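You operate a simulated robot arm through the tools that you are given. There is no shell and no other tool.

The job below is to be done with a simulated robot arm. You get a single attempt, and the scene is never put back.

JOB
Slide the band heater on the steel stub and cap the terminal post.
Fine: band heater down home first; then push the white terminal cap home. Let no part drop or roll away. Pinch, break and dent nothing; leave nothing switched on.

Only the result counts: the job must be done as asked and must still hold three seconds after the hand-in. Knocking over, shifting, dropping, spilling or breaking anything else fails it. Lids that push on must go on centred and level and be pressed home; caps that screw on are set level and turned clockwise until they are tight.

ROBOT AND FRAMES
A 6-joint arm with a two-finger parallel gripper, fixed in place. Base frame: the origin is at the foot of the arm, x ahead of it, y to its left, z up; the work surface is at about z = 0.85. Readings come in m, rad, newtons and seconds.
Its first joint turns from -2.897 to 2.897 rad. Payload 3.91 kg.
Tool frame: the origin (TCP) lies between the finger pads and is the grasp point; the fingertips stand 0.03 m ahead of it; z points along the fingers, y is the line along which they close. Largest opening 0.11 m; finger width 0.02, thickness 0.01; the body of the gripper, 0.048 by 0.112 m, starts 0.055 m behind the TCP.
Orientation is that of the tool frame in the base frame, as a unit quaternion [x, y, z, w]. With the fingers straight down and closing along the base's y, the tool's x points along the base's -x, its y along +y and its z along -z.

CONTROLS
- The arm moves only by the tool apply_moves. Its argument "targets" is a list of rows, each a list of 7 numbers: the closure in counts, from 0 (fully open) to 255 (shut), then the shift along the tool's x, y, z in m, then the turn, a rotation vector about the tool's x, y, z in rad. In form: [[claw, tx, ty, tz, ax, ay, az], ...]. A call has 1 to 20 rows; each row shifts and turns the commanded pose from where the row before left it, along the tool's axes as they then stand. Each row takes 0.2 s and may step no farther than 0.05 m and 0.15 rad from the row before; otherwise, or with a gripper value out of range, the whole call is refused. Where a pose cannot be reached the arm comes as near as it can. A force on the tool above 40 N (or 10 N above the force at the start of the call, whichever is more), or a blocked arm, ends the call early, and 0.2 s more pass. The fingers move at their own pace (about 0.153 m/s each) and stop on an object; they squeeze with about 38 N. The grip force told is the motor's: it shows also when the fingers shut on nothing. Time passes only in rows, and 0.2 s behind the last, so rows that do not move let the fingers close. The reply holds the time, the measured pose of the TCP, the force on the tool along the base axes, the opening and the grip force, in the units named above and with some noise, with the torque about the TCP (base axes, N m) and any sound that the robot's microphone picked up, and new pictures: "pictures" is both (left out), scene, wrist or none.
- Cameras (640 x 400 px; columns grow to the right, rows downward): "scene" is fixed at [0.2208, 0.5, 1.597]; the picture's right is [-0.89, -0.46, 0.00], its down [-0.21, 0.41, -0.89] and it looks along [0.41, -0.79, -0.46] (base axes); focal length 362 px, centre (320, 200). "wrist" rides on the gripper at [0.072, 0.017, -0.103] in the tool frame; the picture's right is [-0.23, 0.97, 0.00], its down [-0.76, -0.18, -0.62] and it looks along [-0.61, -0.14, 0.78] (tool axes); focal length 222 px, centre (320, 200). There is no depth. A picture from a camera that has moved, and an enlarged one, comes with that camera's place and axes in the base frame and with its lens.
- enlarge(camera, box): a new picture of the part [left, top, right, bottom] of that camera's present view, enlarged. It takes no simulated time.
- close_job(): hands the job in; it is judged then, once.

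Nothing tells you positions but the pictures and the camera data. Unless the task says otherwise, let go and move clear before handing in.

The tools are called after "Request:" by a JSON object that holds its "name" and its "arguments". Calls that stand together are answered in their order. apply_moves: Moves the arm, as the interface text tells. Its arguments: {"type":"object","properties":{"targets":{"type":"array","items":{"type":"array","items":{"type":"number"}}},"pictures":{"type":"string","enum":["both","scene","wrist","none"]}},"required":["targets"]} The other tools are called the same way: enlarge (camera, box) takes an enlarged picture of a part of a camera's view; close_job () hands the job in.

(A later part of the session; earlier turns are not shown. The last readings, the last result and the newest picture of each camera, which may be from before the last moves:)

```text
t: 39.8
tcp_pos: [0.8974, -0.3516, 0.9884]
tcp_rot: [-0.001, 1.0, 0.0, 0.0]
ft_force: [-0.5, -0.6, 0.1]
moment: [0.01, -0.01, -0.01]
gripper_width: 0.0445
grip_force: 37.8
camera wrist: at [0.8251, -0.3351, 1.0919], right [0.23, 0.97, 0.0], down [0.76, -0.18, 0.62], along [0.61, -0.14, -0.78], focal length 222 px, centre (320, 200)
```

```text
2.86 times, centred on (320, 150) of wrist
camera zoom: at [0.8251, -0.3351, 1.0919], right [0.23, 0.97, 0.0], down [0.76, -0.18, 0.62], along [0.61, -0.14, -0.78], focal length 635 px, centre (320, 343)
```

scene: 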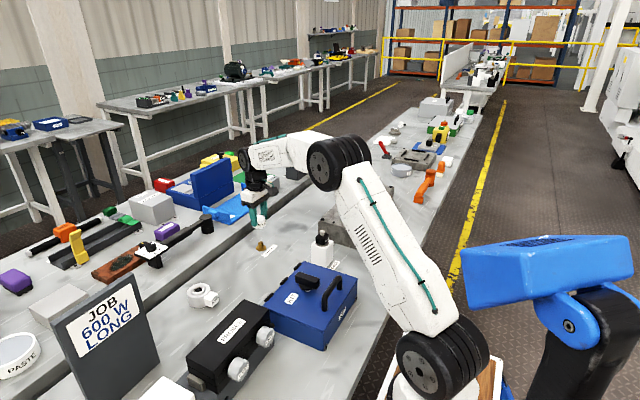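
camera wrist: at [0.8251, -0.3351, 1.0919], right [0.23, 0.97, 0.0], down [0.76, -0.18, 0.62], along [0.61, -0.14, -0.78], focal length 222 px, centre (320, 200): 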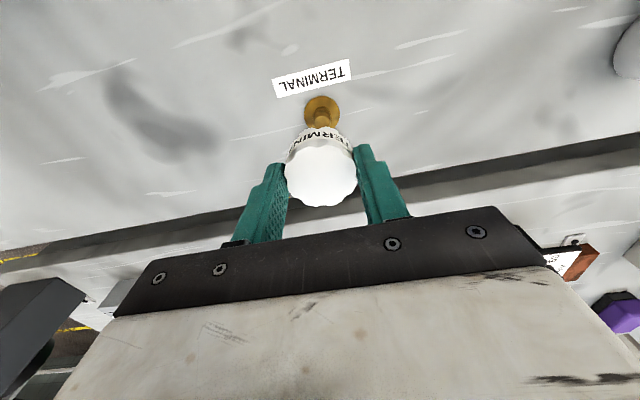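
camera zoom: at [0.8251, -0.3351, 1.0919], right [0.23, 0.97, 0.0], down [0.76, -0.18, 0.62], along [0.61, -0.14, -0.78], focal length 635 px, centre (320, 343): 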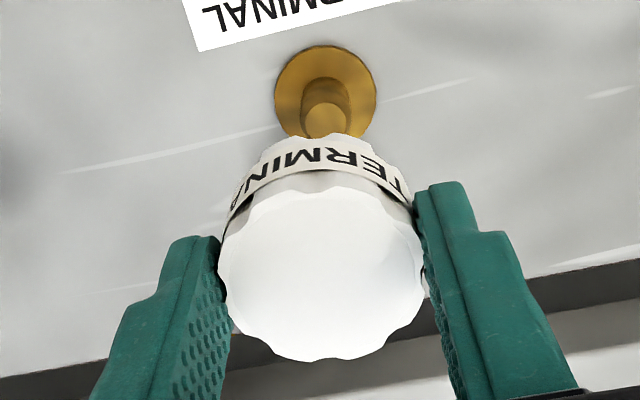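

The cap and post are both visible now. The cap needs about +1.6 mm in y and a hair toward -x; I will trim and lower to about 8 mm above the post top.

Request:
{"name": "apply_moves", "arguments": {"targets": [[165, 0.0004, 0.0016, 0.02, 0, 0, 0], [165, 0, 0, 0.02, 0, 0, 0], [165, 0, 0, 0.02, 0, 0, 0], [165, 0, 0, 0, 0, 0, 0], [165, 0, 0, 0, 0, 0, 0]], "pictures": "none"}}

Request:
{"name": "enlarge", "arguments": {"camera": "scene", "box": [242, 222, 282, 256]}}

Request:
{"name": "enlarge", "arguments": {"camera": "wrist", "box": [260, 80, 380, 220]}}

```text
t: 41.0
tcp_pos: [0.8946, -0.3504, 0.9269]
tcp_rot: [0.0, 1.0, 0.0, 0.0]
ft_force: [-0.2, 0.9, -0.9]
moment: [0.01, -0.03, 0.0]
gripper_width: 0.0447
grip_force: 38.4
```

```text
11.76 times, centred on (262, 239) of scene
camera zoom: at [0.2208, 0.5, 1.597], right [-0.89, -0.46, 0.0], down [-0.21, 0.41, -0.89], along [0.41, -0.79, -0.46], focal length 4258 px, centre (1002, -259)
```

zoom: 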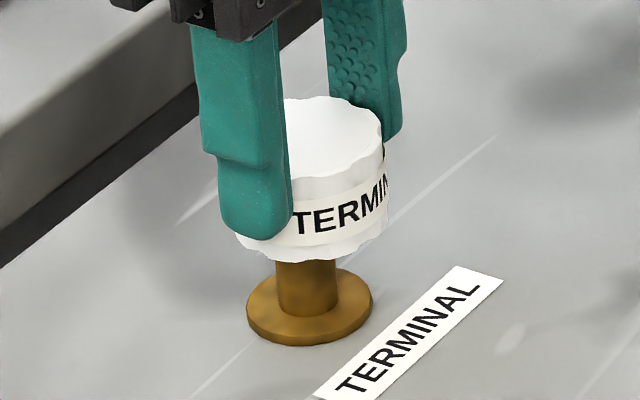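

```text
2.86 times, centred on (320, 150) of wrist
camera zoom: at [0.8219, -0.3345, 1.0304], right [0.23, 0.97, 0.0], down [0.76, -0.18, 0.62], along [0.61, -0.14, -0.78], focal length 635 px, centre (320, 343)
```

zoom: 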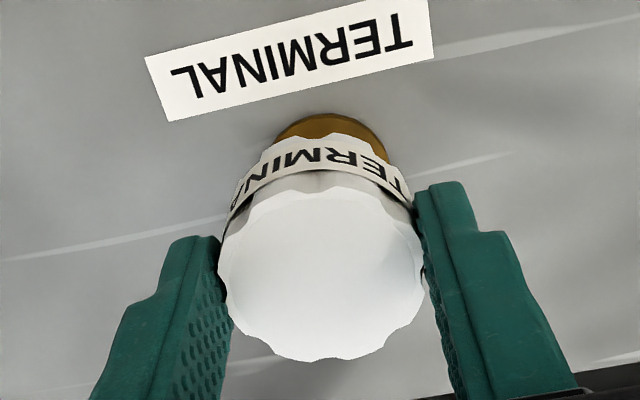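

The motion drifted about 3 mm toward -x during the descent. I will correct +2.4 mm in x and +1.2 mm in y, then check again.

Request:
{"name": "apply_moves", "arguments": {"targets": [[165, -0.0024, 0.0012, 0, 0, 0, 0], [165, 0, 0, 0, 0, 0, 0], [165, 0, 0, 0, 0, 0, 0]], "pictures": "none"}}

Request:
{"name": "enlarge", "arguments": {"camera": "scene", "box": [245, 228, 279, 256]}}

Request:
{"name": "enlarge", "arguments": {"camera": "wrist", "box": [270, 110, 370, 210]}}

```text
t: 41.8
tcp_pos: [0.8968, -0.3515, 0.9283]
tcp_rot: [0.0, 1.0, 0.0, -0.001]
ft_force: [-0.4, 0.7, -1.8]
moment: [-0.01, 0.01, 0.01]
gripper_width: 0.0447
grip_force: 37.8
```

```text
14.29 times, centred on (262, 242) of scene
camera zoom: at [0.2208, 0.5, 1.597], right [-0.89, -0.46, 0.0], down [-0.21, 0.41, -0.89], along [0.41, -0.79, -0.46], focal length 5170 px, centre (1149, -400)
```

zoom: 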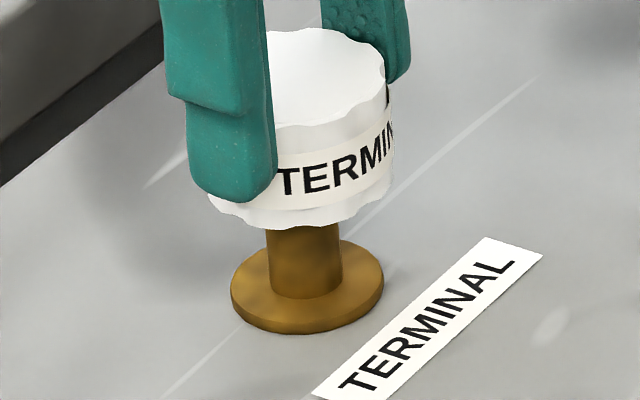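

```text
4.00 times, centred on (320, 160) of wrist
camera zoom: at [0.8245, -0.3344, 1.0306], right [0.23, 0.97, 0.0], down [0.76, -0.18, 0.62], along [0.61, -0.14, -0.78], focal length 888 px, centre (320, 360)
```

zoom: 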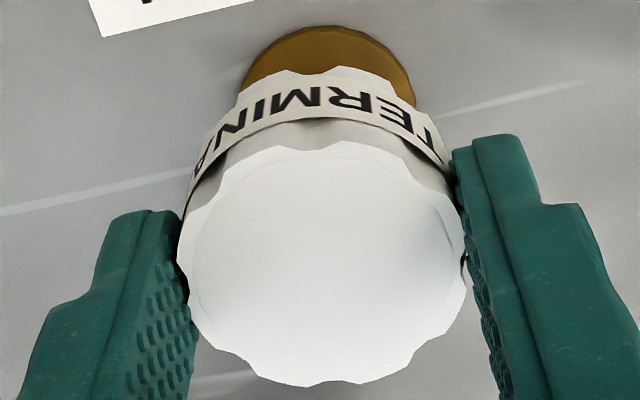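

Good in x; y is still about 1 mm short. I will trim y only.

Request:
{"name": "apply_moves", "arguments": {"targets": [[165, 0, 0.0012, 0, 0, 0, 0], [165, 0, 0, 0, 0, 0, 0], [165, 0, 0, 0, 0, 0, 0]], "pictures": "none"}}

Request:
{"name": "enlarge", "arguments": {"camera": "wrist", "box": [270, 110, 370, 210]}}

Request:
{"name": "enlarge", "arguments": {"camera": "scene", "box": [245, 228, 279, 256]}}

```text
t: 42.6
tcp_pos: [0.8969, -0.3499, 0.9264]
tcp_rot: [-0.001, 1.0, 0.0, -0.001]
ft_force: [0.2, 0.0, 0.1]
moment: [-0.05, 0.01, -0.02]
gripper_width: 0.0446
grip_force: 38.2
```

```text
4.00 times, centred on (320, 160) of wrist
camera zoom: at [0.8242, -0.3332, 1.0303], right [0.23, 0.97, 0.0], down [0.76, -0.18, 0.62], along [0.61, -0.14, -0.78], focal length 888 px, centre (320, 360)
```

zoom: 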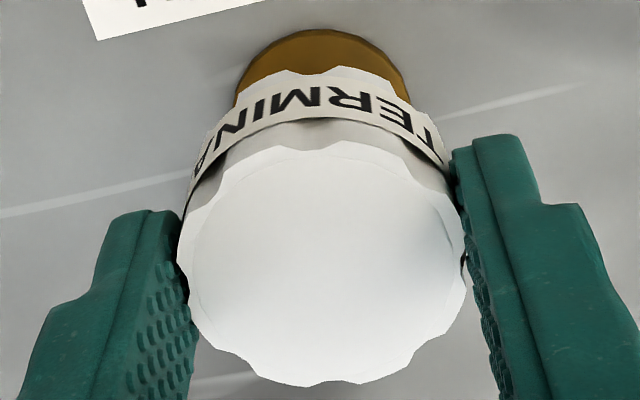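

```text
14.29 times, centred on (262, 242) of scene
camera zoom: at [0.2208, 0.5, 1.597], right [-0.89, -0.46, 0.0], down [-0.21, 0.41, -0.89], along [0.41, -0.79, -0.46], focal length 5170 px, centre (1149, -400)
```

zoom: 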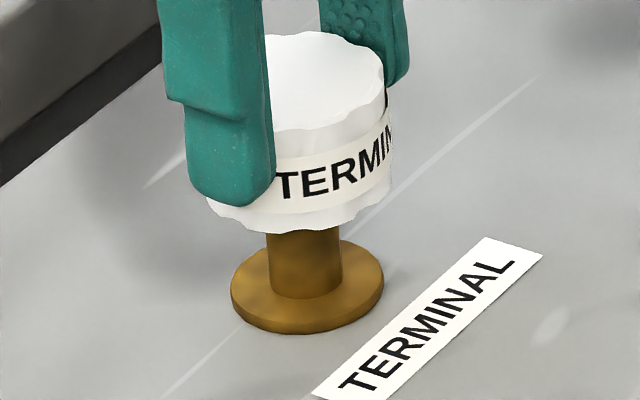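

Both views agree the cap is now centred on the post. I will lower in 2 mm steps watching the force.

Request:
{"name": "apply_moves", "arguments": {"targets": [[165, 0, 0, 0.002, 0, 0, 0], [165, 0, 0, 0.002, 0, 0, 0], [165, 0, 0, 0.002, 0, 0, 0], [165, 0, 0, 0, 0, 0, 0]], "pictures": "none"}}

Request:
{"name": "enlarge", "arguments": {"camera": "wrist", "box": [270, 110, 370, 210]}}

Request:
{"name": "enlarge", "arguments": {"camera": "scene", "box": [245, 228, 279, 256]}}

```text
t: 43.6
tcp_pos: [0.8987, -0.35, 0.9215]
tcp_rot: [0.0, 1.0, 0.0, 0.001]
ft_force: [-0.6, 0.0, -0.4]
moment: [0.03, 0.0, -0.01]
gripper_width: 0.0446
grip_force: 37.6
```

```text
4.00 times, centred on (320, 160) of wrist
camera zoom: at [0.8249, -0.333, 1.025], right [0.23, 0.97, 0.0], down [0.76, -0.18, 0.62], along [0.61, -0.14, -0.78], focal length 888 px, centre (320, 360)
```

zoom: 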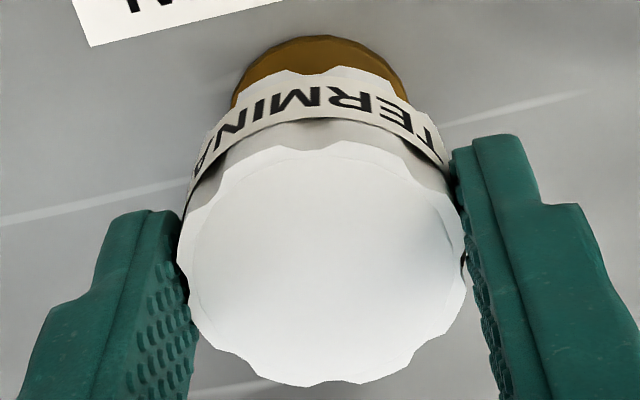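

```text
14.29 times, centred on (262, 242) of scene
camera zoom: at [0.2208, 0.5, 1.597], right [-0.89, -0.46, 0.0], down [-0.21, 0.41, -0.89], along [0.41, -0.79, -0.46], focal length 5170 px, centre (1149, -400)
```

zoom: 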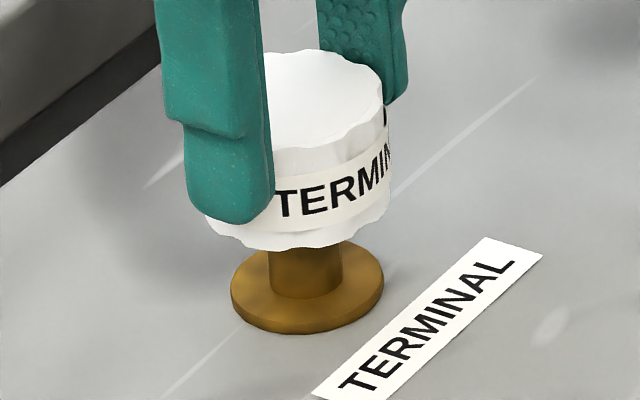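

x drifted about +0.7 mm. I trim it and go on.

Request:
{"name": "apply_moves", "arguments": {"targets": [[165, 0.0007, -0.0003, 0, 0, 0, 0], [165, 0, 0, 0.001, 0, 0, 0], [165, 0, 0, 0.001, 0, 0, 0], [165, 0, 0, 0, 0, 0, 0]], "pictures": "none"}}

Request:
{"name": "enlarge", "arguments": {"camera": "wrist", "box": [270, 110, 370, 210]}}

Request:
{"name": "enlarge", "arguments": {"camera": "scene", "box": [245, 228, 279, 256]}}

```text
t: 44.6
tcp_pos: [0.8975, -0.3496, 0.9199]
tcp_rot: [0.0, 1.0, -0.001, 0.0]
ft_force: [0.3, -0.2, -0.7]
moment: [0.02, 0.0, 0.0]
gripper_width: 0.0444
grip_force: 37.9
```

```text
4.00 times, centred on (320, 160) of wrist
camera zoom: at [0.8246, -0.3337, 1.0234], right [0.23, 0.97, 0.0], down [0.76, -0.18, 0.62], along [0.61, -0.14, -0.78], focal length 888 px, centre (320, 360)
```

zoom: 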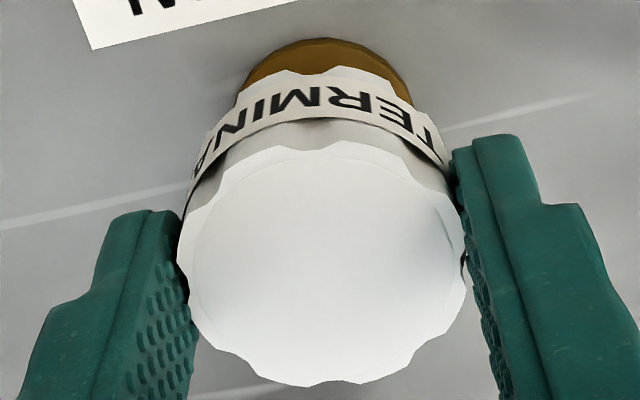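

```text
14.29 times, centred on (262, 242) of scene
camera zoom: at [0.2208, 0.5, 1.597], right [-0.89, -0.46, 0.0], down [-0.21, 0.41, -0.89], along [0.41, -0.79, -0.46], focal length 5170 px, centre (1149, -400)
```

zoom: 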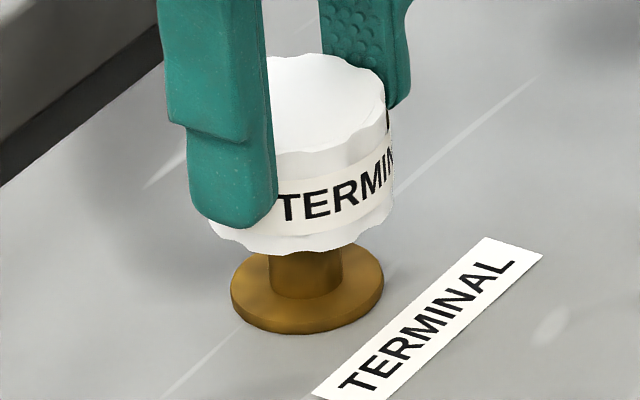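

Aligned within about 0.4 mm. I go down another 3 mm.

Request:
{"name": "apply_moves", "arguments": {"targets": [[165, -0.0002, 0.0002, 0.001, 0, 0, 0], [165, 0, 0, 0.001, 0, 0, 0], [165, 0, 0, 0.001, 0, 0, 0], [165, 0, 0, 0, 0, 0, 0]], "pictures": "none"}}

Request:
{"name": "enlarge", "arguments": {"camera": "scene", "box": [245, 228, 279, 256]}}

Request:
{"name": "enlarge", "arguments": {"camera": "wrist", "box": [270, 110, 370, 210]}}

```text
t: 45.6
tcp_pos: [0.8968, -0.3499, 0.9149]
tcp_rot: [0.0, 1.0, -0.001, 0.0]
ft_force: [0.5, -0.2, -0.2]
moment: [0.02, 0.0, 0.0]
gripper_width: 0.0446
grip_force: 38.2
```

```text
14.29 times, centred on (262, 242) of scene
camera zoom: at [0.2208, 0.5, 1.597], right [-0.89, -0.46, 0.0], down [-0.21, 0.41, -0.89], along [0.41, -0.79, -0.46], focal length 5170 px, centre (1149, -400)
```

zoom: 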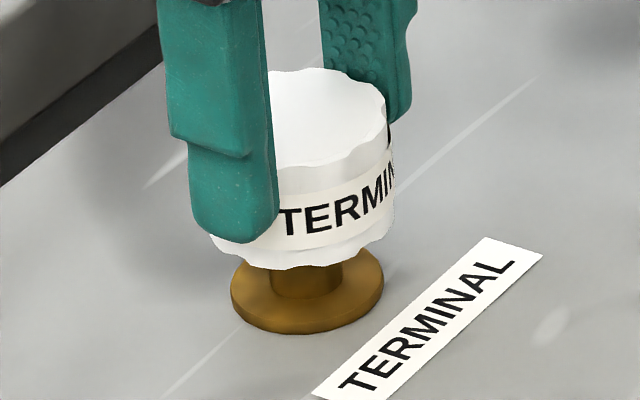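

```text
4.00 times, centred on (320, 160) of wrist
camera zoom: at [0.8245, -0.3335, 1.0194], right [0.23, 0.97, 0.0], down [0.76, -0.18, 0.62], along [0.61, -0.14, -0.78], focal length 888 px, centre (320, 360)
```

zoom: 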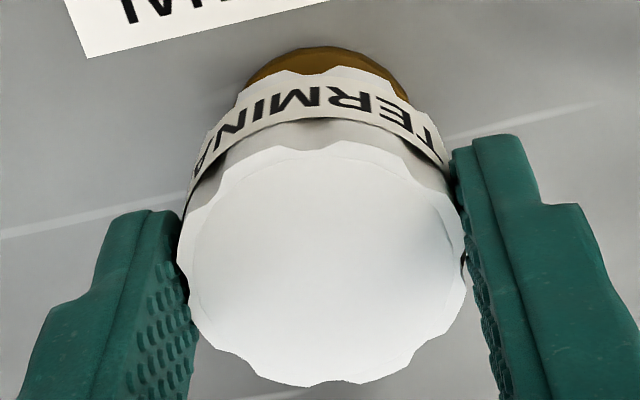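

No resistance; the cap's rim should now be passing the post top. I continue.

Request:
{"name": "apply_moves", "arguments": {"targets": [[165, 0, 0, 0.001, 0, 0, 0], [165, 0, 0, 0.001, 0, 0, 0], [165, 0, 0, 0.001, 0, 0, 0], [165, 0, 0, 0, 0, 0, 0]], "pictures": "none"}}

Request:
{"name": "enlarge", "arguments": {"camera": "scene", "box": [245, 228, 279, 256]}}

Request:
{"name": "enlarge", "arguments": {"camera": "wrist", "box": [270, 110, 370, 210]}}

```text
t: 46.6
tcp_pos: [0.8959, -0.3486, 0.9144]
tcp_rot: [0.0, 1.0, 0.0, 0.001]
ft_force: [1.4, 0.8, -0.4]
moment: [-0.01, -0.06, -0.04]
gripper_width: 0.0445
grip_force: 38.2
```

```text
14.29 times, centred on (262, 242) of scene
camera zoom: at [0.2208, 0.5, 1.597], right [-0.89, -0.46, 0.0], down [-0.21, 0.41, -0.89], along [0.41, -0.79, -0.46], focal length 5170 px, centre (1149, -400)
```

zoom: 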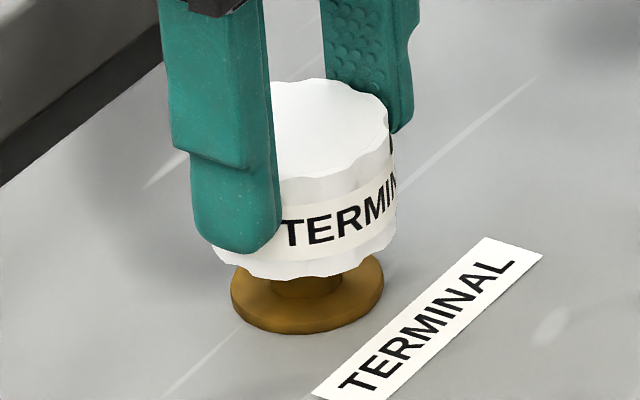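

```text
4.00 times, centred on (320, 160) of wrist
camera zoom: at [0.8236, -0.3329, 1.0169], right [0.23, 0.97, 0.0], down [0.76, -0.18, 0.62], along [0.61, -0.14, -0.78], focal length 888 px, centre (320, 360)
```

zoom: 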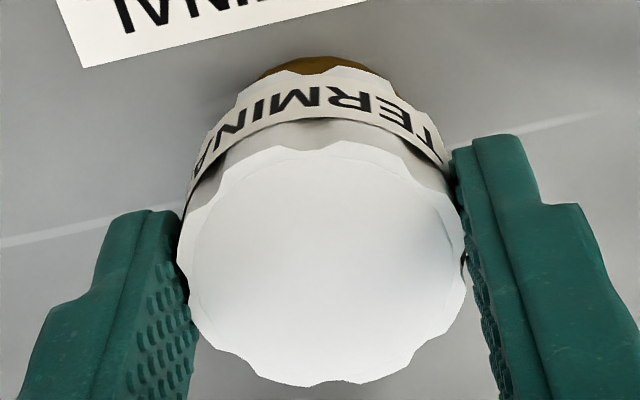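

The post is inside the cap's cavity (no vertical force). I trim +0.6 mm in x and continue down.

Request:
{"name": "apply_moves", "arguments": {"targets": [[165, -0.0006, 0, 0, 0, 0, 0], [165, 0, 0, 0.001, 0, 0, 0], [165, 0, 0, 0.001, 0, 0, 0], [165, 0, 0, 0.001, 0, 0, 0], [165, 0, 0, 0, 0, 0, 0]], "pictures": "none"}}

Request:
{"name": "enlarge", "arguments": {"camera": "scene", "box": [245, 228, 279, 256]}}

Request:
{"name": "enlarge", "arguments": {"camera": "wrist", "box": [270, 110, 370, 210]}}

```text
t: 47.8
tcp_pos: [0.8975, -0.349, 0.9081]
tcp_rot: [0.001, 1.0, -0.001, -0.001]
ft_force: [0.1, 0.8, 0.3]
moment: [-0.01, 0.03, 0.02]
gripper_width: 0.0445
grip_force: 38.3
```

```text
14.29 times, centred on (262, 242) of scene
camera zoom: at [0.2208, 0.5, 1.597], right [-0.89, -0.46, 0.0], down [-0.21, 0.41, -0.89], along [0.41, -0.79, -0.46], focal length 5170 px, centre (1149, -400)
```

zoom: 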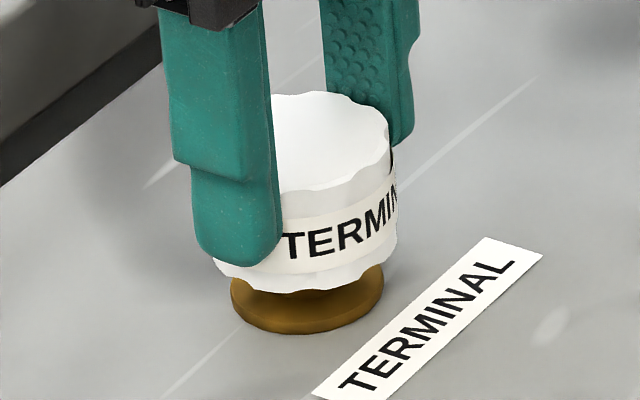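

```text
4.00 times, centred on (320, 160) of wrist
camera zoom: at [0.8238, -0.3329, 1.0131], right [0.23, 0.97, 0.0], down [0.76, -0.18, 0.62], along [0.61, -0.14, -0.78], focal length 888 px, centre (320, 360)
```

zoom: 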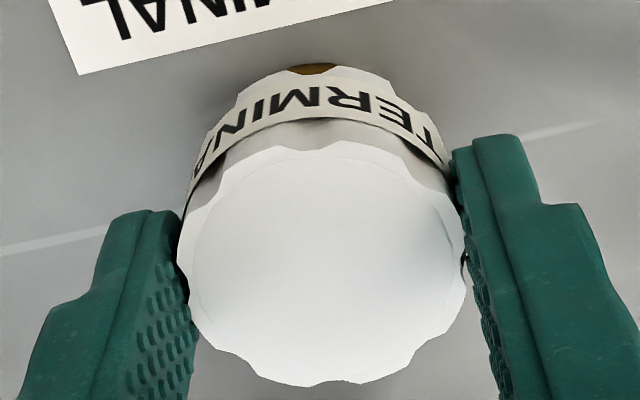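

Sliding freely; about 13 mm to the flange. I continue with force checks.

Request:
{"name": "apply_moves", "arguments": {"targets": [[165, 0, 0, 0.002, 0, 0, 0], [165, 0, 0, 0.002, 0, 0, 0], [165, 0, 0, 0, 0, 0, 0]], "pictures": "none"}}

Request:
{"name": "enlarge", "arguments": {"camera": "scene", "box": [245, 228, 279, 256]}}

```text
t: 48.6
tcp_pos: [0.8968, -0.349, 0.906]
tcp_rot: [-0.001, 1.0, 0.0, 0.0]
ft_force: [1.4, -2.6, -0.5]
moment: [-0.08, -0.01, 0.0]
gripper_width: 0.0446
grip_force: 37.9
```

```text
14.29 times, centred on (262, 242) of scene
camera zoom: at [0.2208, 0.5, 1.597], right [-0.89, -0.46, 0.0], down [-0.21, 0.41, -0.89], along [0.41, -0.79, -0.46], focal length 5170 px, centre (1149, -400)
```

zoom: 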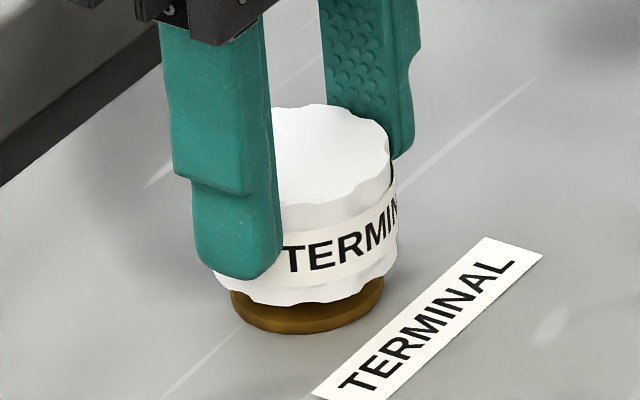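

A slight side force (-2.6 N in y) suggests trimming y by -0.5 mm. I continue down.

Request:
{"name": "apply_moves", "arguments": {"targets": [[165, -0.0003, -0.0006, 0, 0, 0, 0], [165, 0, 0, 0.002, 0, 0, 0], [165, 0, 0, 0.002, 0, 0, 0], [165, 0, 0, 0, 0, 0, 0]], "pictures": "none"}}

Request:
{"name": "enlarge", "arguments": {"camera": "scene", "box": [245, 228, 279, 256]}}

```text
t: 49.6
tcp_pos: [0.8986, -0.3495, 0.9012]
tcp_rot: [0.0, 1.0, 0.0, 0.0]
ft_force: [-0.8, 0.3, -0.3]
moment: [-0.02, 0.03, 0.03]
gripper_width: 0.0445
grip_force: 38.3
```

```text
14.29 times, centred on (262, 242) of scene
camera zoom: at [0.2208, 0.5, 1.597], right [-0.89, -0.46, 0.0], down [-0.21, 0.41, -0.89], along [0.41, -0.79, -0.46], focal length 5170 px, centre (1149, -400)
```

zoom: 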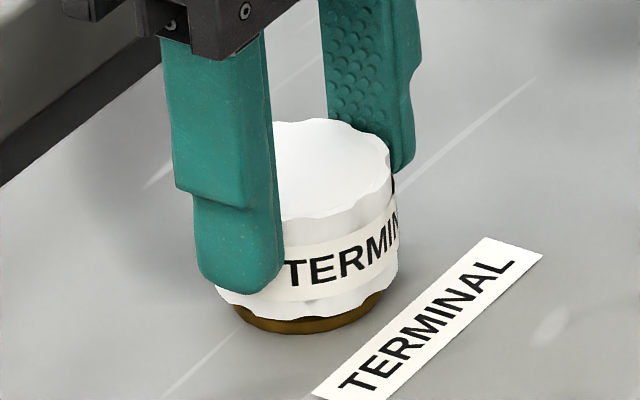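

The side force is gone and the cap is a few millimetres from the flange. I continue in 1.5 mm steps until it bears.

Request:
{"name": "apply_moves", "arguments": {"targets": [[165, 0, 0, 0.0015, 0, 0, 0], [165, 0, 0, 0.0015, 0, 0, 0], [165, 0, 0, 0, 0, 0, 0]], "pictures": "none"}}

Request:
{"name": "enlarge", "arguments": {"camera": "scene", "box": [245, 228, 279, 256]}}

```text
t: 50.4
tcp_pos: [0.8963, -0.3501, 0.9003]
tcp_rot: [0.0, 1.0, 0.0, -0.001]
ft_force: [1.2, 2.4, 4.2]
moment: [0.07, -0.05, 0.03]
gripper_width: 0.0445
grip_force: 37.7
```

```text
14.29 times, centred on (262, 242) of scene
camera zoom: at [0.2208, 0.5, 1.597], right [-0.89, -0.46, 0.0], down [-0.21, 0.41, -0.89], along [0.41, -0.79, -0.46], focal length 5170 px, centre (1149, -400)
```

zoom: 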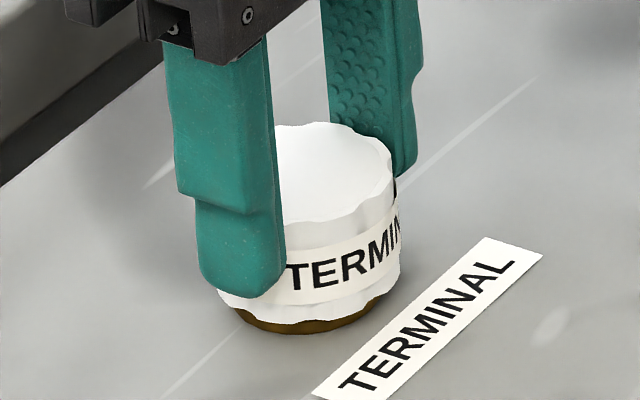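

Resistance begins (4 N): this is the push-fit. I press on in small increments.

Request:
{"name": "apply_moves", "arguments": {"targets": [[165, 0, 0, 0.001, 0, 0, 0], [165, 0, 0, 0.001, 0, 0, 0], [165, 0, 0, 0.001, 0, 0, 0], [165, 0, 0, 0, 0, 0, 0]], "pictures": "none"}}

Request:
{"name": "enlarge", "arguments": {"camera": "scene", "box": [245, 228, 279, 256]}}

```text
t: 51.4
tcp_pos: [0.8972, -0.3505, 0.8975]
tcp_rot: [0.0, 1.0, 0.001, 0.0]
ft_force: [-6.6, 4.3, 9.0]
moment: [0.18, 0.26, -0.01]
gripper_width: 0.0448
grip_force: 37.7
```

```text
14.29 times, centred on (262, 242) of scene
camera zoom: at [0.2208, 0.5, 1.597], right [-0.89, -0.46, 0.0], down [-0.21, 0.41, -0.89], along [0.41, -0.79, -0.46], focal length 5170 px, centre (1149, -400)
```

zoom: 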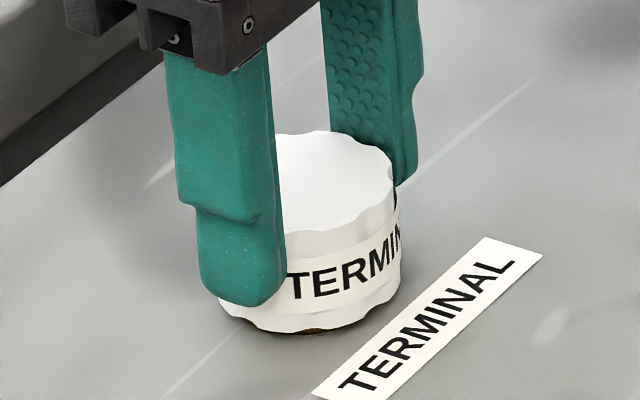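

It keeps going down (9 N) with some side load; I ease x by -0.7 mm and y by +0.4 mm, then push on.

Request:
{"name": "apply_moves", "arguments": {"targets": [[165, 0.0007, 0.0004, 0, 0, 0, 0], [165, 0, 0, 0.001, 0, 0, 0], [165, 0, 0, 0.001, 0, 0, 0], [165, 0, 0, 0, 0, 0, 0]], "pictures": "none"}}

Request:
{"name": "enlarge", "arguments": {"camera": "scene", "box": [245, 228, 279, 256]}}

```text
t: 52.4
tcp_pos: [0.8961, -0.3495, 0.8977]
tcp_rot: [0.0, 1.0, -0.001, 0.002]
ft_force: [3.1, -5.5, 26.9]
moment: [-0.09, 0.01, 0.0]
gripper_width: 0.0447
grip_force: 38.0
```

```text
14.29 times, centred on (262, 242) of scene
camera zoom: at [0.2208, 0.5, 1.597], right [-0.89, -0.46, 0.0], down [-0.21, 0.41, -0.89], along [0.41, -0.79, -0.46], focal length 5170 px, centre (1149, -400)
```

zoom: 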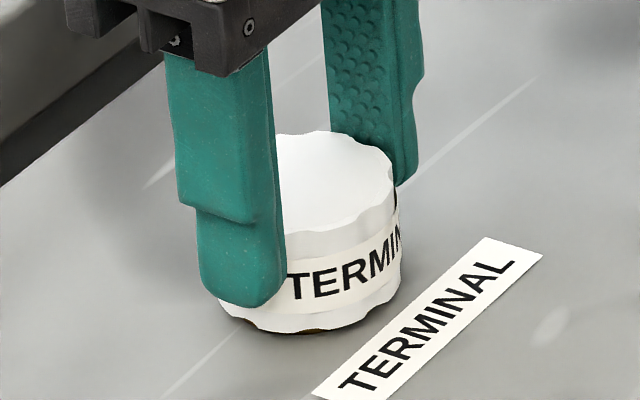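

The force rose to 27 N with no further travel, at the height expected for the flange (TCP z ≈ 0.897). One more small push will confirm it is home.

Request:
{"name": "apply_moves", "arguments": {"targets": [[165, 0, -0.0003, 0.001, 0, 0, 0], [165, 0, 0, 0, 0, 0, 0]], "pictures": "none"}}

Request:
{"name": "enlarge", "arguments": {"camera": "wrist", "box": [260, 90, 380, 220]}}

Request:
{"name": "enlarge", "arguments": {"camera": "scene", "box": [250, 235, 274, 254]}}

```text
t: 53.0
tcp_pos: [0.8961, -0.3496, 0.894]
tcp_rot: [0.0, 1.0, -0.001, 0.0]
ft_force: [3.3, -4.6, 31.4]
moment: [-0.08, -0.2, -0.07]
gripper_width: 0.0447
grip_force: 38.1
```

```text
3.08 times, centred on (320, 155) of wrist
camera zoom: at [0.8237, -0.3336, 0.9979], right [0.23, 0.97, 0.0], down [0.76, -0.18, 0.63], along [0.61, -0.14, -0.78], focal length 684 px, centre (320, 338)
```

zoom: 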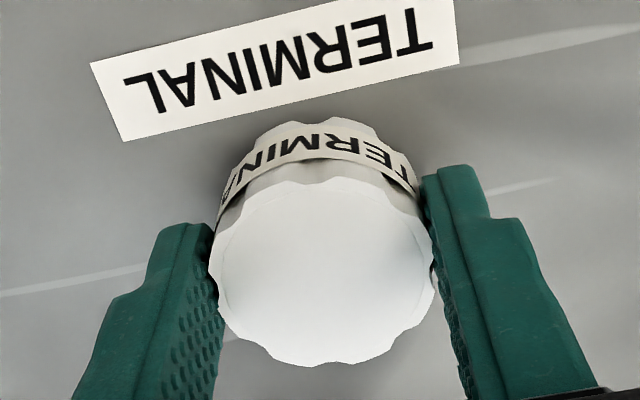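

```text
16.00 times, centred on (262, 244) of scene
camera zoom: at [0.2208, 0.5, 1.597], right [-0.89, -0.46, 0.0], down [-0.21, 0.41, -0.89], along [0.41, -0.79, -0.46], focal length 5791 px, centre (1248, -512)
```

zoom: 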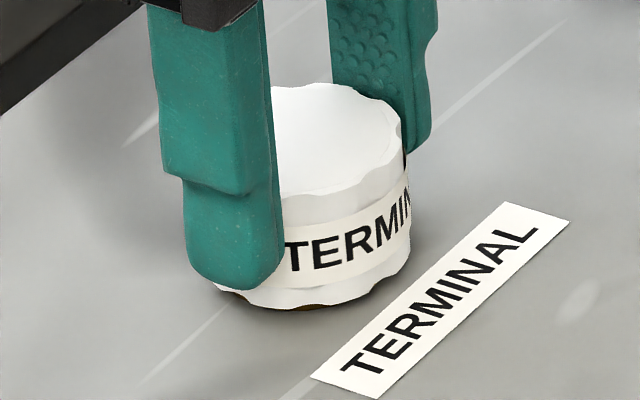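

The cap is fully down (the pads began to slip on it at 31 N). I will relax, open, and rise clear.

Request:
{"name": "apply_moves", "arguments": {"targets": [[165, 0, 0, -0.002, 0, 0, 0], [110, 0, 0, 0, 0, 0, 0], [65, 0, 0, 0, 0, 0, 0], [65, 0, 0, 0, 0, 0, 0], [65, 0, 0, -0.02, 0, 0, 0], [65, 0, 0, -0.04, 0, 0, 0], [65, 0, 0, -0.04, 0, 0, 0], [65, 0, 0, 0, 0, 0, 0]]}}

Request:
{"name": "enlarge", "arguments": {"camera": "scene", "box": [245, 228, 279, 256]}}

Request:
{"name": "enlarge", "arguments": {"camera": "wrist", "box": [260, 60, 380, 180]}}

Request:
{"name": "enlarge", "arguments": {"camera": "scene", "box": [180, 275, 220, 312]}}

```text
t: 54.8
tcp_pos: [0.9, -0.3483, 0.994]
tcp_rot: [0.0, 1.0, 0.0, 0.001]
ft_force: [0.1, 0.4, -0.1]
moment: [0.01, -0.04, 0.0]
gripper_width: 0.082
grip_force: 0.0
camera wrist: at [0.8265, -0.3332, 1.0979], right [0.23, 0.97, 0.0], down [0.76, -0.18, 0.62], along [0.61, -0.14, -0.78], focal length 222 px, centre (320, 200)
```

scene: 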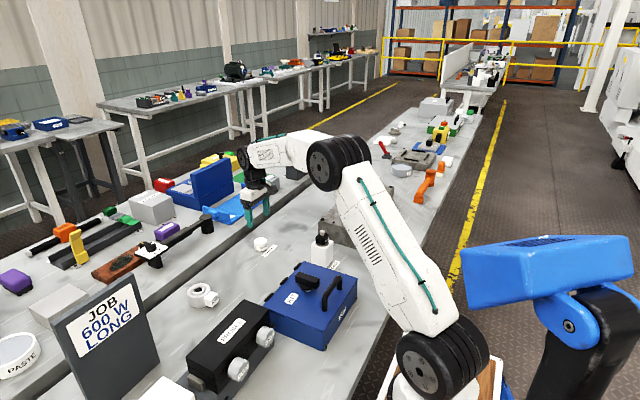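
wrist: 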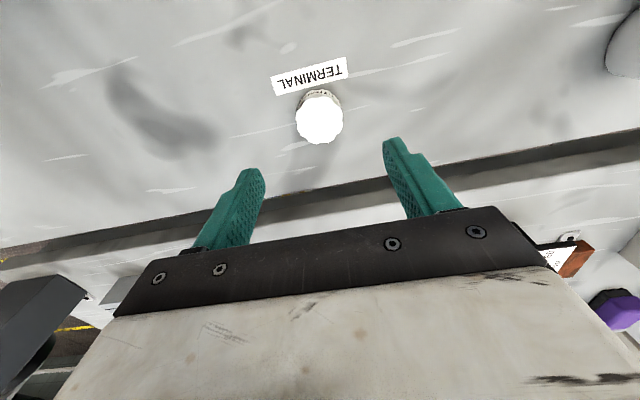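

```text
14.29 times, centred on (262, 242) of scene
camera zoom: at [0.2208, 0.5, 1.597], right [-0.89, -0.46, 0.0], down [-0.21, 0.41, -0.89], along [0.41, -0.79, -0.46], focal length 5170 px, centre (1149, -400)
```

zoom: 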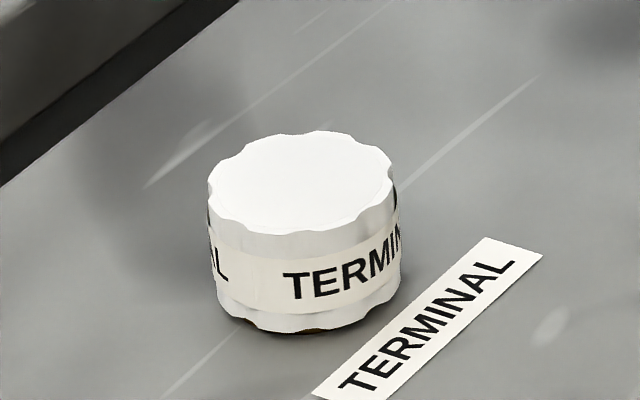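

```text
3.33 times, centred on (320, 120) of wrist
camera zoom: at [0.8265, -0.3332, 1.0979], right [0.23, 0.97, 0.0], down [0.76, -0.18, 0.62], along [0.61, -0.14, -0.78], focal length 740 px, centre (320, 467)
```

zoom: 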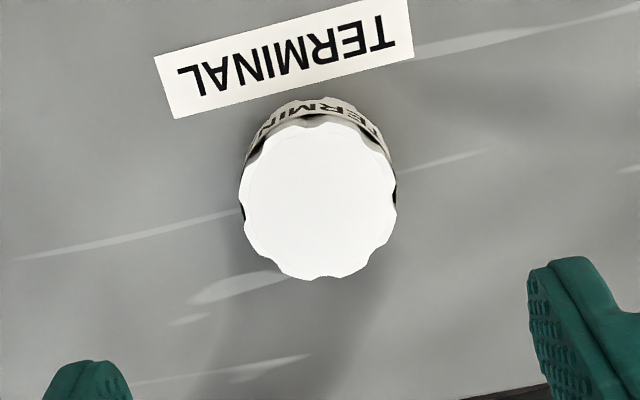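

```text
10.81 times, centred on (200, 294) of scene
camera zoom: at [0.2208, 0.5, 1.597], right [-0.89, -0.46, 0.0], down [-0.21, 0.41, -0.89], along [0.41, -0.79, -0.46], focal length 3913 px, centre (1617, -811)
```

zoom: 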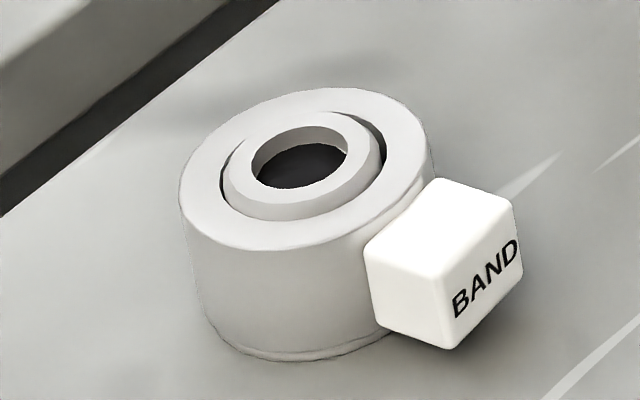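

The cap sits level on the post's flange. Let me inspect the heater's seating closely before a final press on the cap's top.

Request:
{"name": "enlarge", "arguments": {"camera": "scene", "box": [196, 296, 216, 310]}}

Request:
{"name": "enlarge", "arguments": {"camera": "wrist", "box": [560, 0, 640, 80]}}

Request:
{"name": "enlarge", "arguments": {"camera": "scene", "box": [254, 240, 272, 252]}}

```text
16.00 times, centred on (206, 303) of scene
camera zoom: at [0.2208, 0.5, 1.597], right [-0.89, -0.46, 0.0], down [-0.21, 0.41, -0.89], along [0.41, -0.79, -0.46], focal length 5791 px, centre (2144, -1448)
```

zoom: 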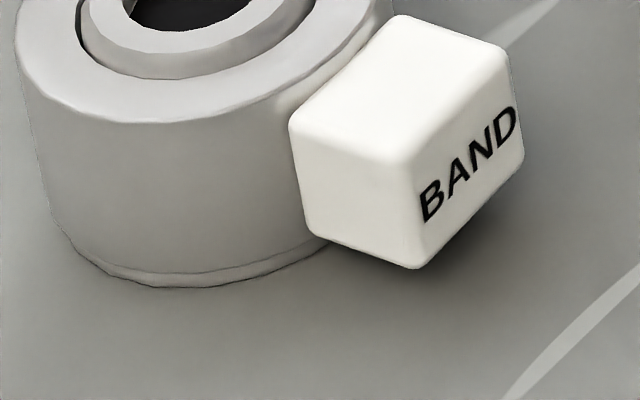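

```text
5.00 times, centred on (600, 40) of wrist
camera zoom: at [0.8265, -0.3332, 1.0979], right [0.23, 0.97, 0.0], down [0.76, -0.18, 0.62], along [0.61, -0.14, -0.78], focal length 1111 px, centre (-1080, 1000)
```

zoom: 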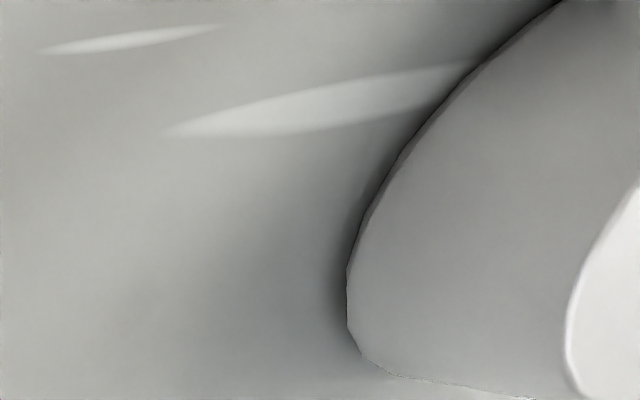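

```text
16.00 times, centred on (263, 246) of scene
camera zoom: at [0.2208, 0.5, 1.597], right [-0.89, -0.46, 0.0], down [-0.21, 0.41, -0.89], along [0.41, -0.79, -0.46], focal length 5791 px, centre (1232, -536)
```

zoom: 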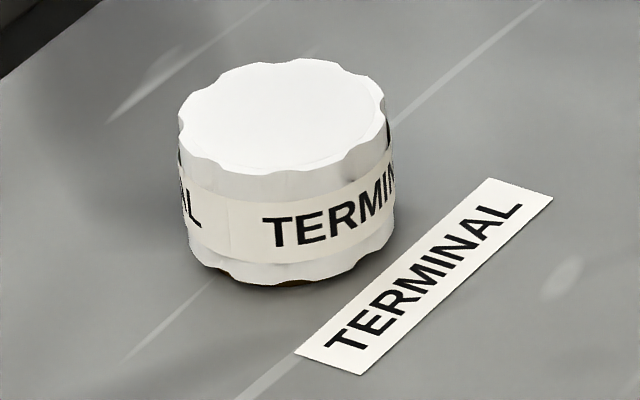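

The cap looks home. The heater may still be 1–2 mm off the flange, since its press force was modest, so I plan to press it too with the finger tips straddling the tube. First I press the cap's top with closed fingers.

Request:
{"name": "apply_moves", "arguments": {"targets": [[255, 0, 0, 0, 0, 0, 0], [255, -0.0006, 0, 0, 0, 0, 0], [255, 0, 0, 0.03, 0, 0, 0], [255, 0, 0, 0.03, 0, 0, 0], [255, 0, 0, 0.01, 0, 0, 0], [255, 0, 0, 0, 0, 0, 0]], "pictures": "wrist"}}

Request:
{"name": "enlarge", "arguments": {"camera": "scene", "box": [245, 228, 279, 256]}}

```text
t: 56.2
tcp_pos: [0.9011, -0.3502, 0.9253]
tcp_rot: [0.001, 1.0, -0.001, -0.001]
ft_force: [-0.2, 0.1, -0.2]
moment: [-0.04, -0.02, 0.0]
gripper_width: 0.0001
grip_force: 37.5
camera wrist: at [0.8281, -0.3335, 1.0294], right [0.23, 0.97, 0.0], down [0.76, -0.18, 0.62], along [0.61, -0.14, -0.78], focal length 222 px, centre (320, 200)
```

wrist: 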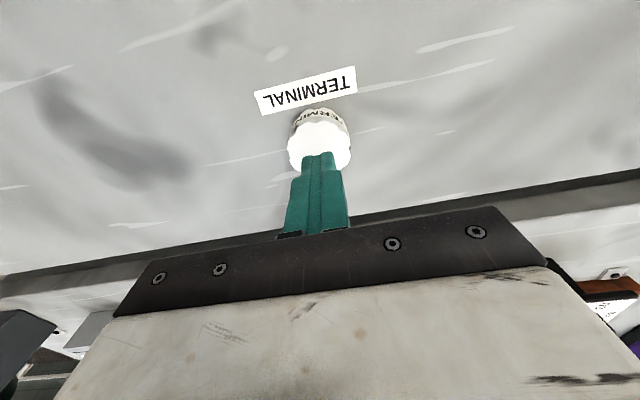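

```text
14.29 times, centred on (262, 242) of scene
camera zoom: at [0.2208, 0.5, 1.597], right [-0.89, -0.46, 0.0], down [-0.21, 0.41, -0.89], along [0.41, -0.79, -0.46], focal length 5170 px, centre (1149, -400)
```

zoom: 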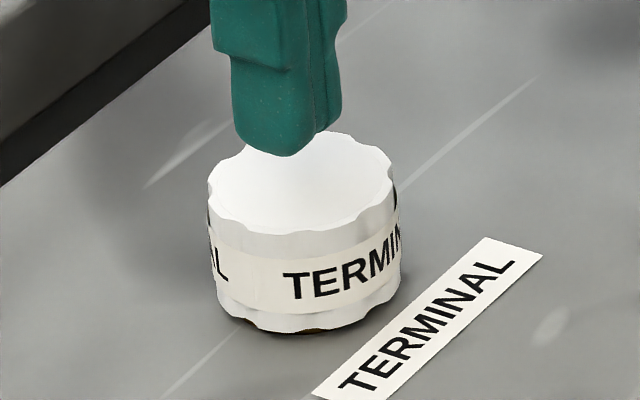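

The closed finger tips are centred over the cap. I lower until they bear, then press.

Request:
{"name": "apply_moves", "arguments": {"targets": [[255, 0.0006, 0, 0.004, 0, 0, 0], [255, 0, 0, 0.004, 0, 0, 0], [255, 0, 0, 0.003, 0, 0, 0], [255, 0, 0, 0.002, 0, 0, 0], [255, 0, 0, 0, 0, 0, 0]], "pictures": "none"}}

```text
t: 57.4
tcp_pos: [0.8979, -0.3505, 0.9135]
tcp_rot: [0.0, 1.0, 0.0, 0.001]
ft_force: [2.2, -1.4, 7.7]
moment: [-0.02, -0.04, 0.0]
gripper_width: 0.0
grip_force: 37.7
```

Contact at cap-top height. I press further, to about 30–35 N.

Request:
{"name": "apply_moves", "arguments": {"targets": [[255, 0, 0, 0.001, 0, 0, 0], [255, 0, 0, 0.001, 0, 0, 0], [255, 0, 0, 0.0008, 0, 0, 0], [255, 0, 0, 0, 0, 0, 0]], "pictures": "none"}}

Request:
{"name": "enlarge", "arguments": {"camera": "scene", "box": [245, 228, 279, 256]}}

```text
t: 58.4
tcp_pos: [0.8983, -0.3498, 0.912]
tcp_rot: [0.0, 1.0, 0.0, 0.003]
ft_force: [11.4, -4.2, 38.4]
moment: [-0.13, -0.33, 0.01]
gripper_width: 0.0
grip_force: 37.8
```

```text
14.29 times, centred on (262, 242) of scene
camera zoom: at [0.2208, 0.5, 1.597], right [-0.89, -0.46, 0.0], down [-0.21, 0.41, -0.89], along [0.41, -0.79, -0.46], focal length 5170 px, centre (1149, -400)
```

zoom: 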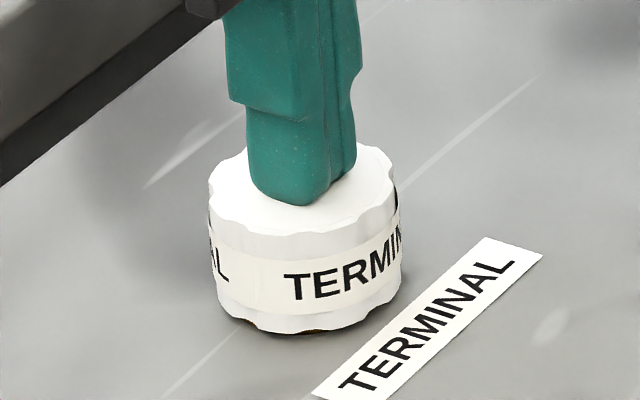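

The cap took 38 N without moving noticeably: it is home. I rise, set the fingers to about 46 mm, and go over the heater.

Request:
{"name": "apply_moves", "arguments": {"targets": [[255, 0, 0, -0.01, 0, 0, 0], [255, 0, 0, -0.04, 0, 0, 0], [255, 0, 0, -0.04, 0, 0, 0], [255, 0, 0, -0.04, 0, 0, 0], [148, 0, 0.045, 0, 0, 0, 0], [148, 0, 0.045, 0, 0, 0, 0], [148, 0, 0.045, 0, 0, 0, 0], [148, 0, 0.045, 0, 0, 0, 0], [148, 0, 0.045, 0, 0, 0, 0], [148, 0, 0.045, 0, 0, 0, 0], [148, 0, 0.03, 0, 0, 0, 0], [148, 0, 0, 0, 0, 0, 0], [148, 0, 0, 0, 0, 0, 0]]}}

Request:
{"name": "enlarge", "arguments": {"camera": "wrist", "box": [260, 40, 380, 180]}}

Request:
{"name": "enlarge", "arguments": {"camera": "scene", "box": [245, 228, 279, 256]}}

```text
t: 61.2
tcp_pos: [0.899, -0.0496, 1.0397]
tcp_rot: [0.001, 1.0, 0.001, 0.0]
ft_force: [-0.2, 0.2, 0.3]
moment: [0.0, -0.02, -0.02]
gripper_width: 0.0462
grip_force: 0.0
camera wrist: at [0.8256, -0.0329, 1.1431], right [0.23, 0.97, 0.0], down [0.76, -0.18, 0.62], along [0.61, -0.14, -0.78], focal length 222 px, centre (320, 200)
```

scene: 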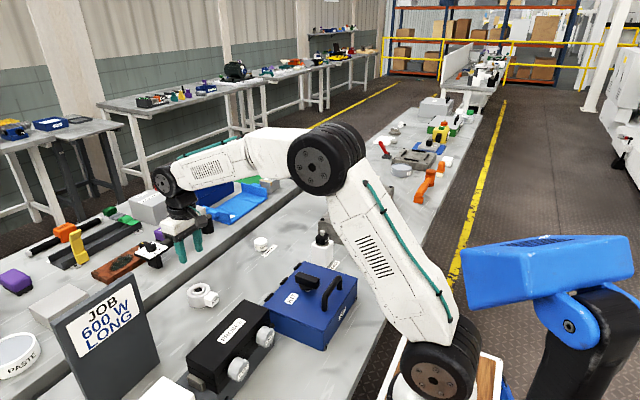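
wrist: 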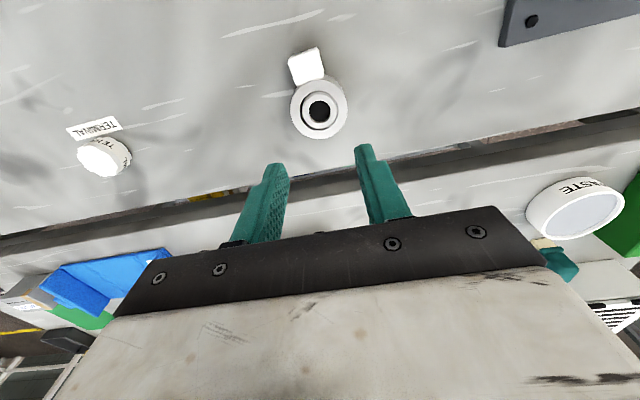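

```text
2.86 times, centred on (320, 110) of wrist
camera zoom: at [0.8256, -0.0329, 1.1431], right [0.23, 0.97, 0.0], down [0.76, -0.18, 0.62], along [0.61, -0.14, -0.78], focal length 635 px, centre (320, 457)
```

zoom: 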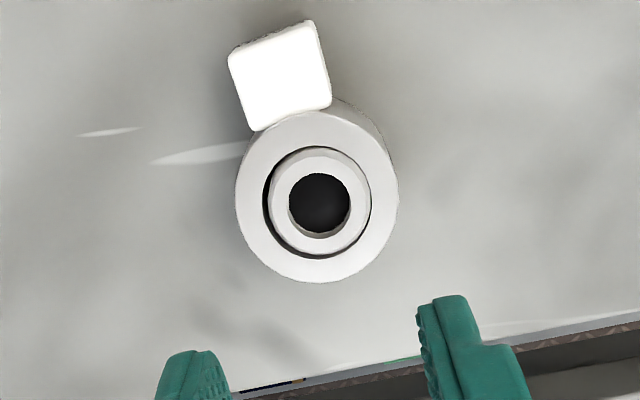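

```text
14.29 times, centred on (262, 242) of scene
camera zoom: at [0.2208, 0.5, 1.597], right [-0.89, -0.46, 0.0], down [-0.21, 0.41, -0.89], along [0.41, -0.79, -0.46], focal length 5170 px, centre (1149, -400)
```

zoom: 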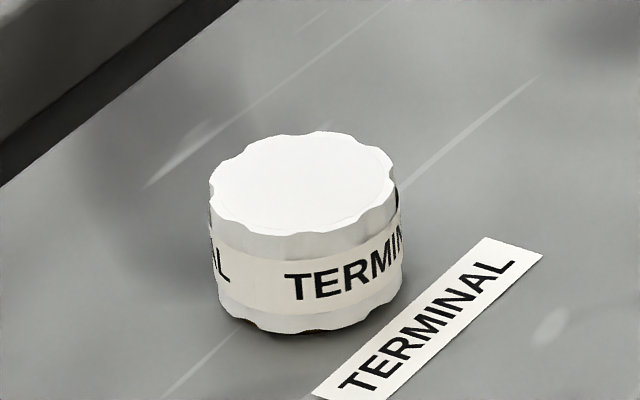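

I will centre over the heater (about +1.5 mm x, -1 mm y), lower to just above the tube top and check the finger placement.

Request:
{"name": "apply_moves", "arguments": {"targets": [[148, -0.0015, -0.001, 0.035, 0, 0, 0], [148, 0, 0, 0.035, 0, 0, 0], [148, 0, 0, 0.03, 0, 0, 0], [148, 0, 0, 0, 0, 0, 0], [148, 0, 0, 0, 0, 0, 0]], "pictures": "none"}}

Request:
{"name": "enlarge", "arguments": {"camera": "wrist", "box": [250, 90, 390, 220]}}

Request:
{"name": "enlarge", "arguments": {"camera": "scene", "box": [180, 265, 220, 312]}}

```text
t: 62.4
tcp_pos: [0.8987, -0.0503, 0.9385]
tcp_rot: [0.0, 1.0, 0.0, 0.0]
ft_force: [0.6, 0.2, 1.3]
moment: [0.01, -0.01, 0.0]
gripper_width: 0.046
grip_force: 0.1
```

```text
3.08 times, centred on (320, 155) of wrist
camera zoom: at [0.8247, -0.0338, 1.0424], right [0.23, 0.97, 0.0], down [0.76, -0.18, 0.62], along [0.61, -0.14, -0.78], focal length 684 px, centre (320, 338)
```

zoom: 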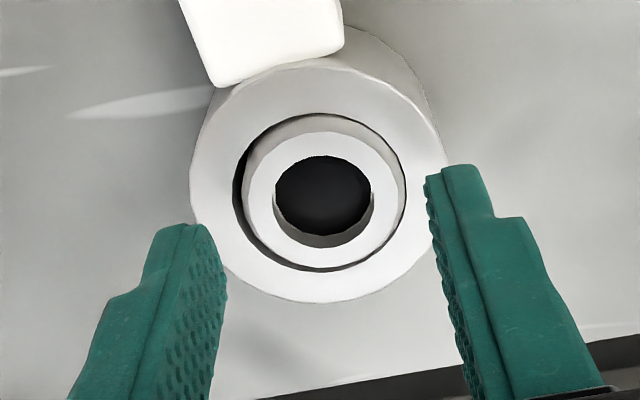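

```text
8.51 times, centred on (200, 288) of scene
camera zoom: at [0.2208, 0.5, 1.597], right [-0.89, -0.46, 0.0], down [-0.21, 0.41, -0.89], along [0.41, -0.79, -0.46], focal length 3080 px, centre (1341, -553)
```

zoom: 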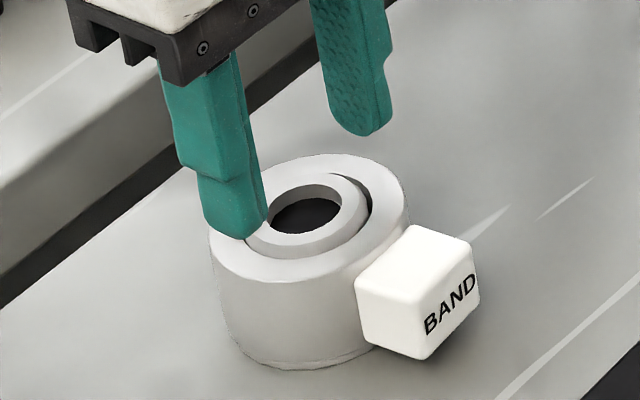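

The fingers straddle the tube nicely in y; I shift +2.5 mm in x and lower onto the ring's face.

Request:
{"name": "apply_moves", "arguments": {"targets": [[148, -0.0025, 0, 0, 0, 0, 0], [148, 0, 0, 0.004, 0, 0, 0], [148, 0, 0, 0.004, 0, 0, 0], [148, 0, 0, 0, 0, 0, 0]], "pictures": "none"}}

Request:
{"name": "enlarge", "arguments": {"camera": "wrist", "box": [250, 90, 390, 220]}}

Request:
{"name": "enlarge", "arguments": {"camera": "scene", "box": [180, 265, 220, 312]}}

```text
t: 63.4
tcp_pos: [0.9011, -0.0509, 0.9303]
tcp_rot: [0.0, 1.0, -0.001, 0.0]
ft_force: [0.1, 0.5, 1.0]
moment: [-0.01, -0.03, -0.03]
gripper_width: 0.0463
grip_force: 0.0
```

```text
3.08 times, centred on (320, 155) of wrist
camera zoom: at [0.8277, -0.0339, 1.0348], right [0.23, 0.97, 0.0], down [0.76, -0.18, 0.62], along [0.61, -0.14, -0.78], focal length 684 px, centre (320, 338)
```

zoom: 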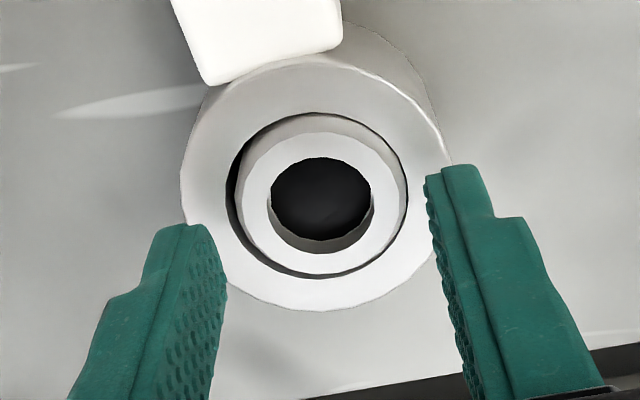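

```text
8.51 times, centred on (200, 288) of scene
camera zoom: at [0.2208, 0.5, 1.597], right [-0.89, -0.46, 0.0], down [-0.21, 0.41, -0.89], along [0.41, -0.79, -0.46], focal length 3080 px, centre (1341, -553)
```

zoom: 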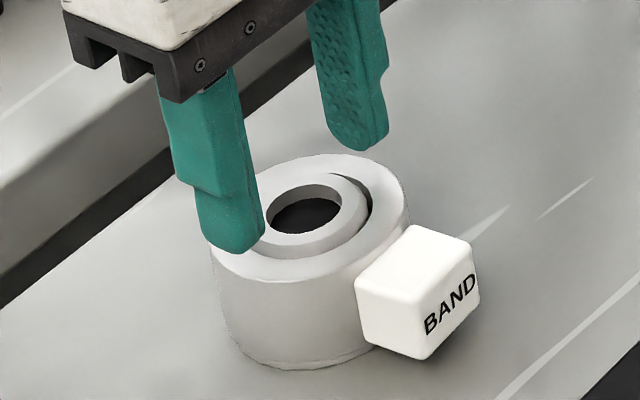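

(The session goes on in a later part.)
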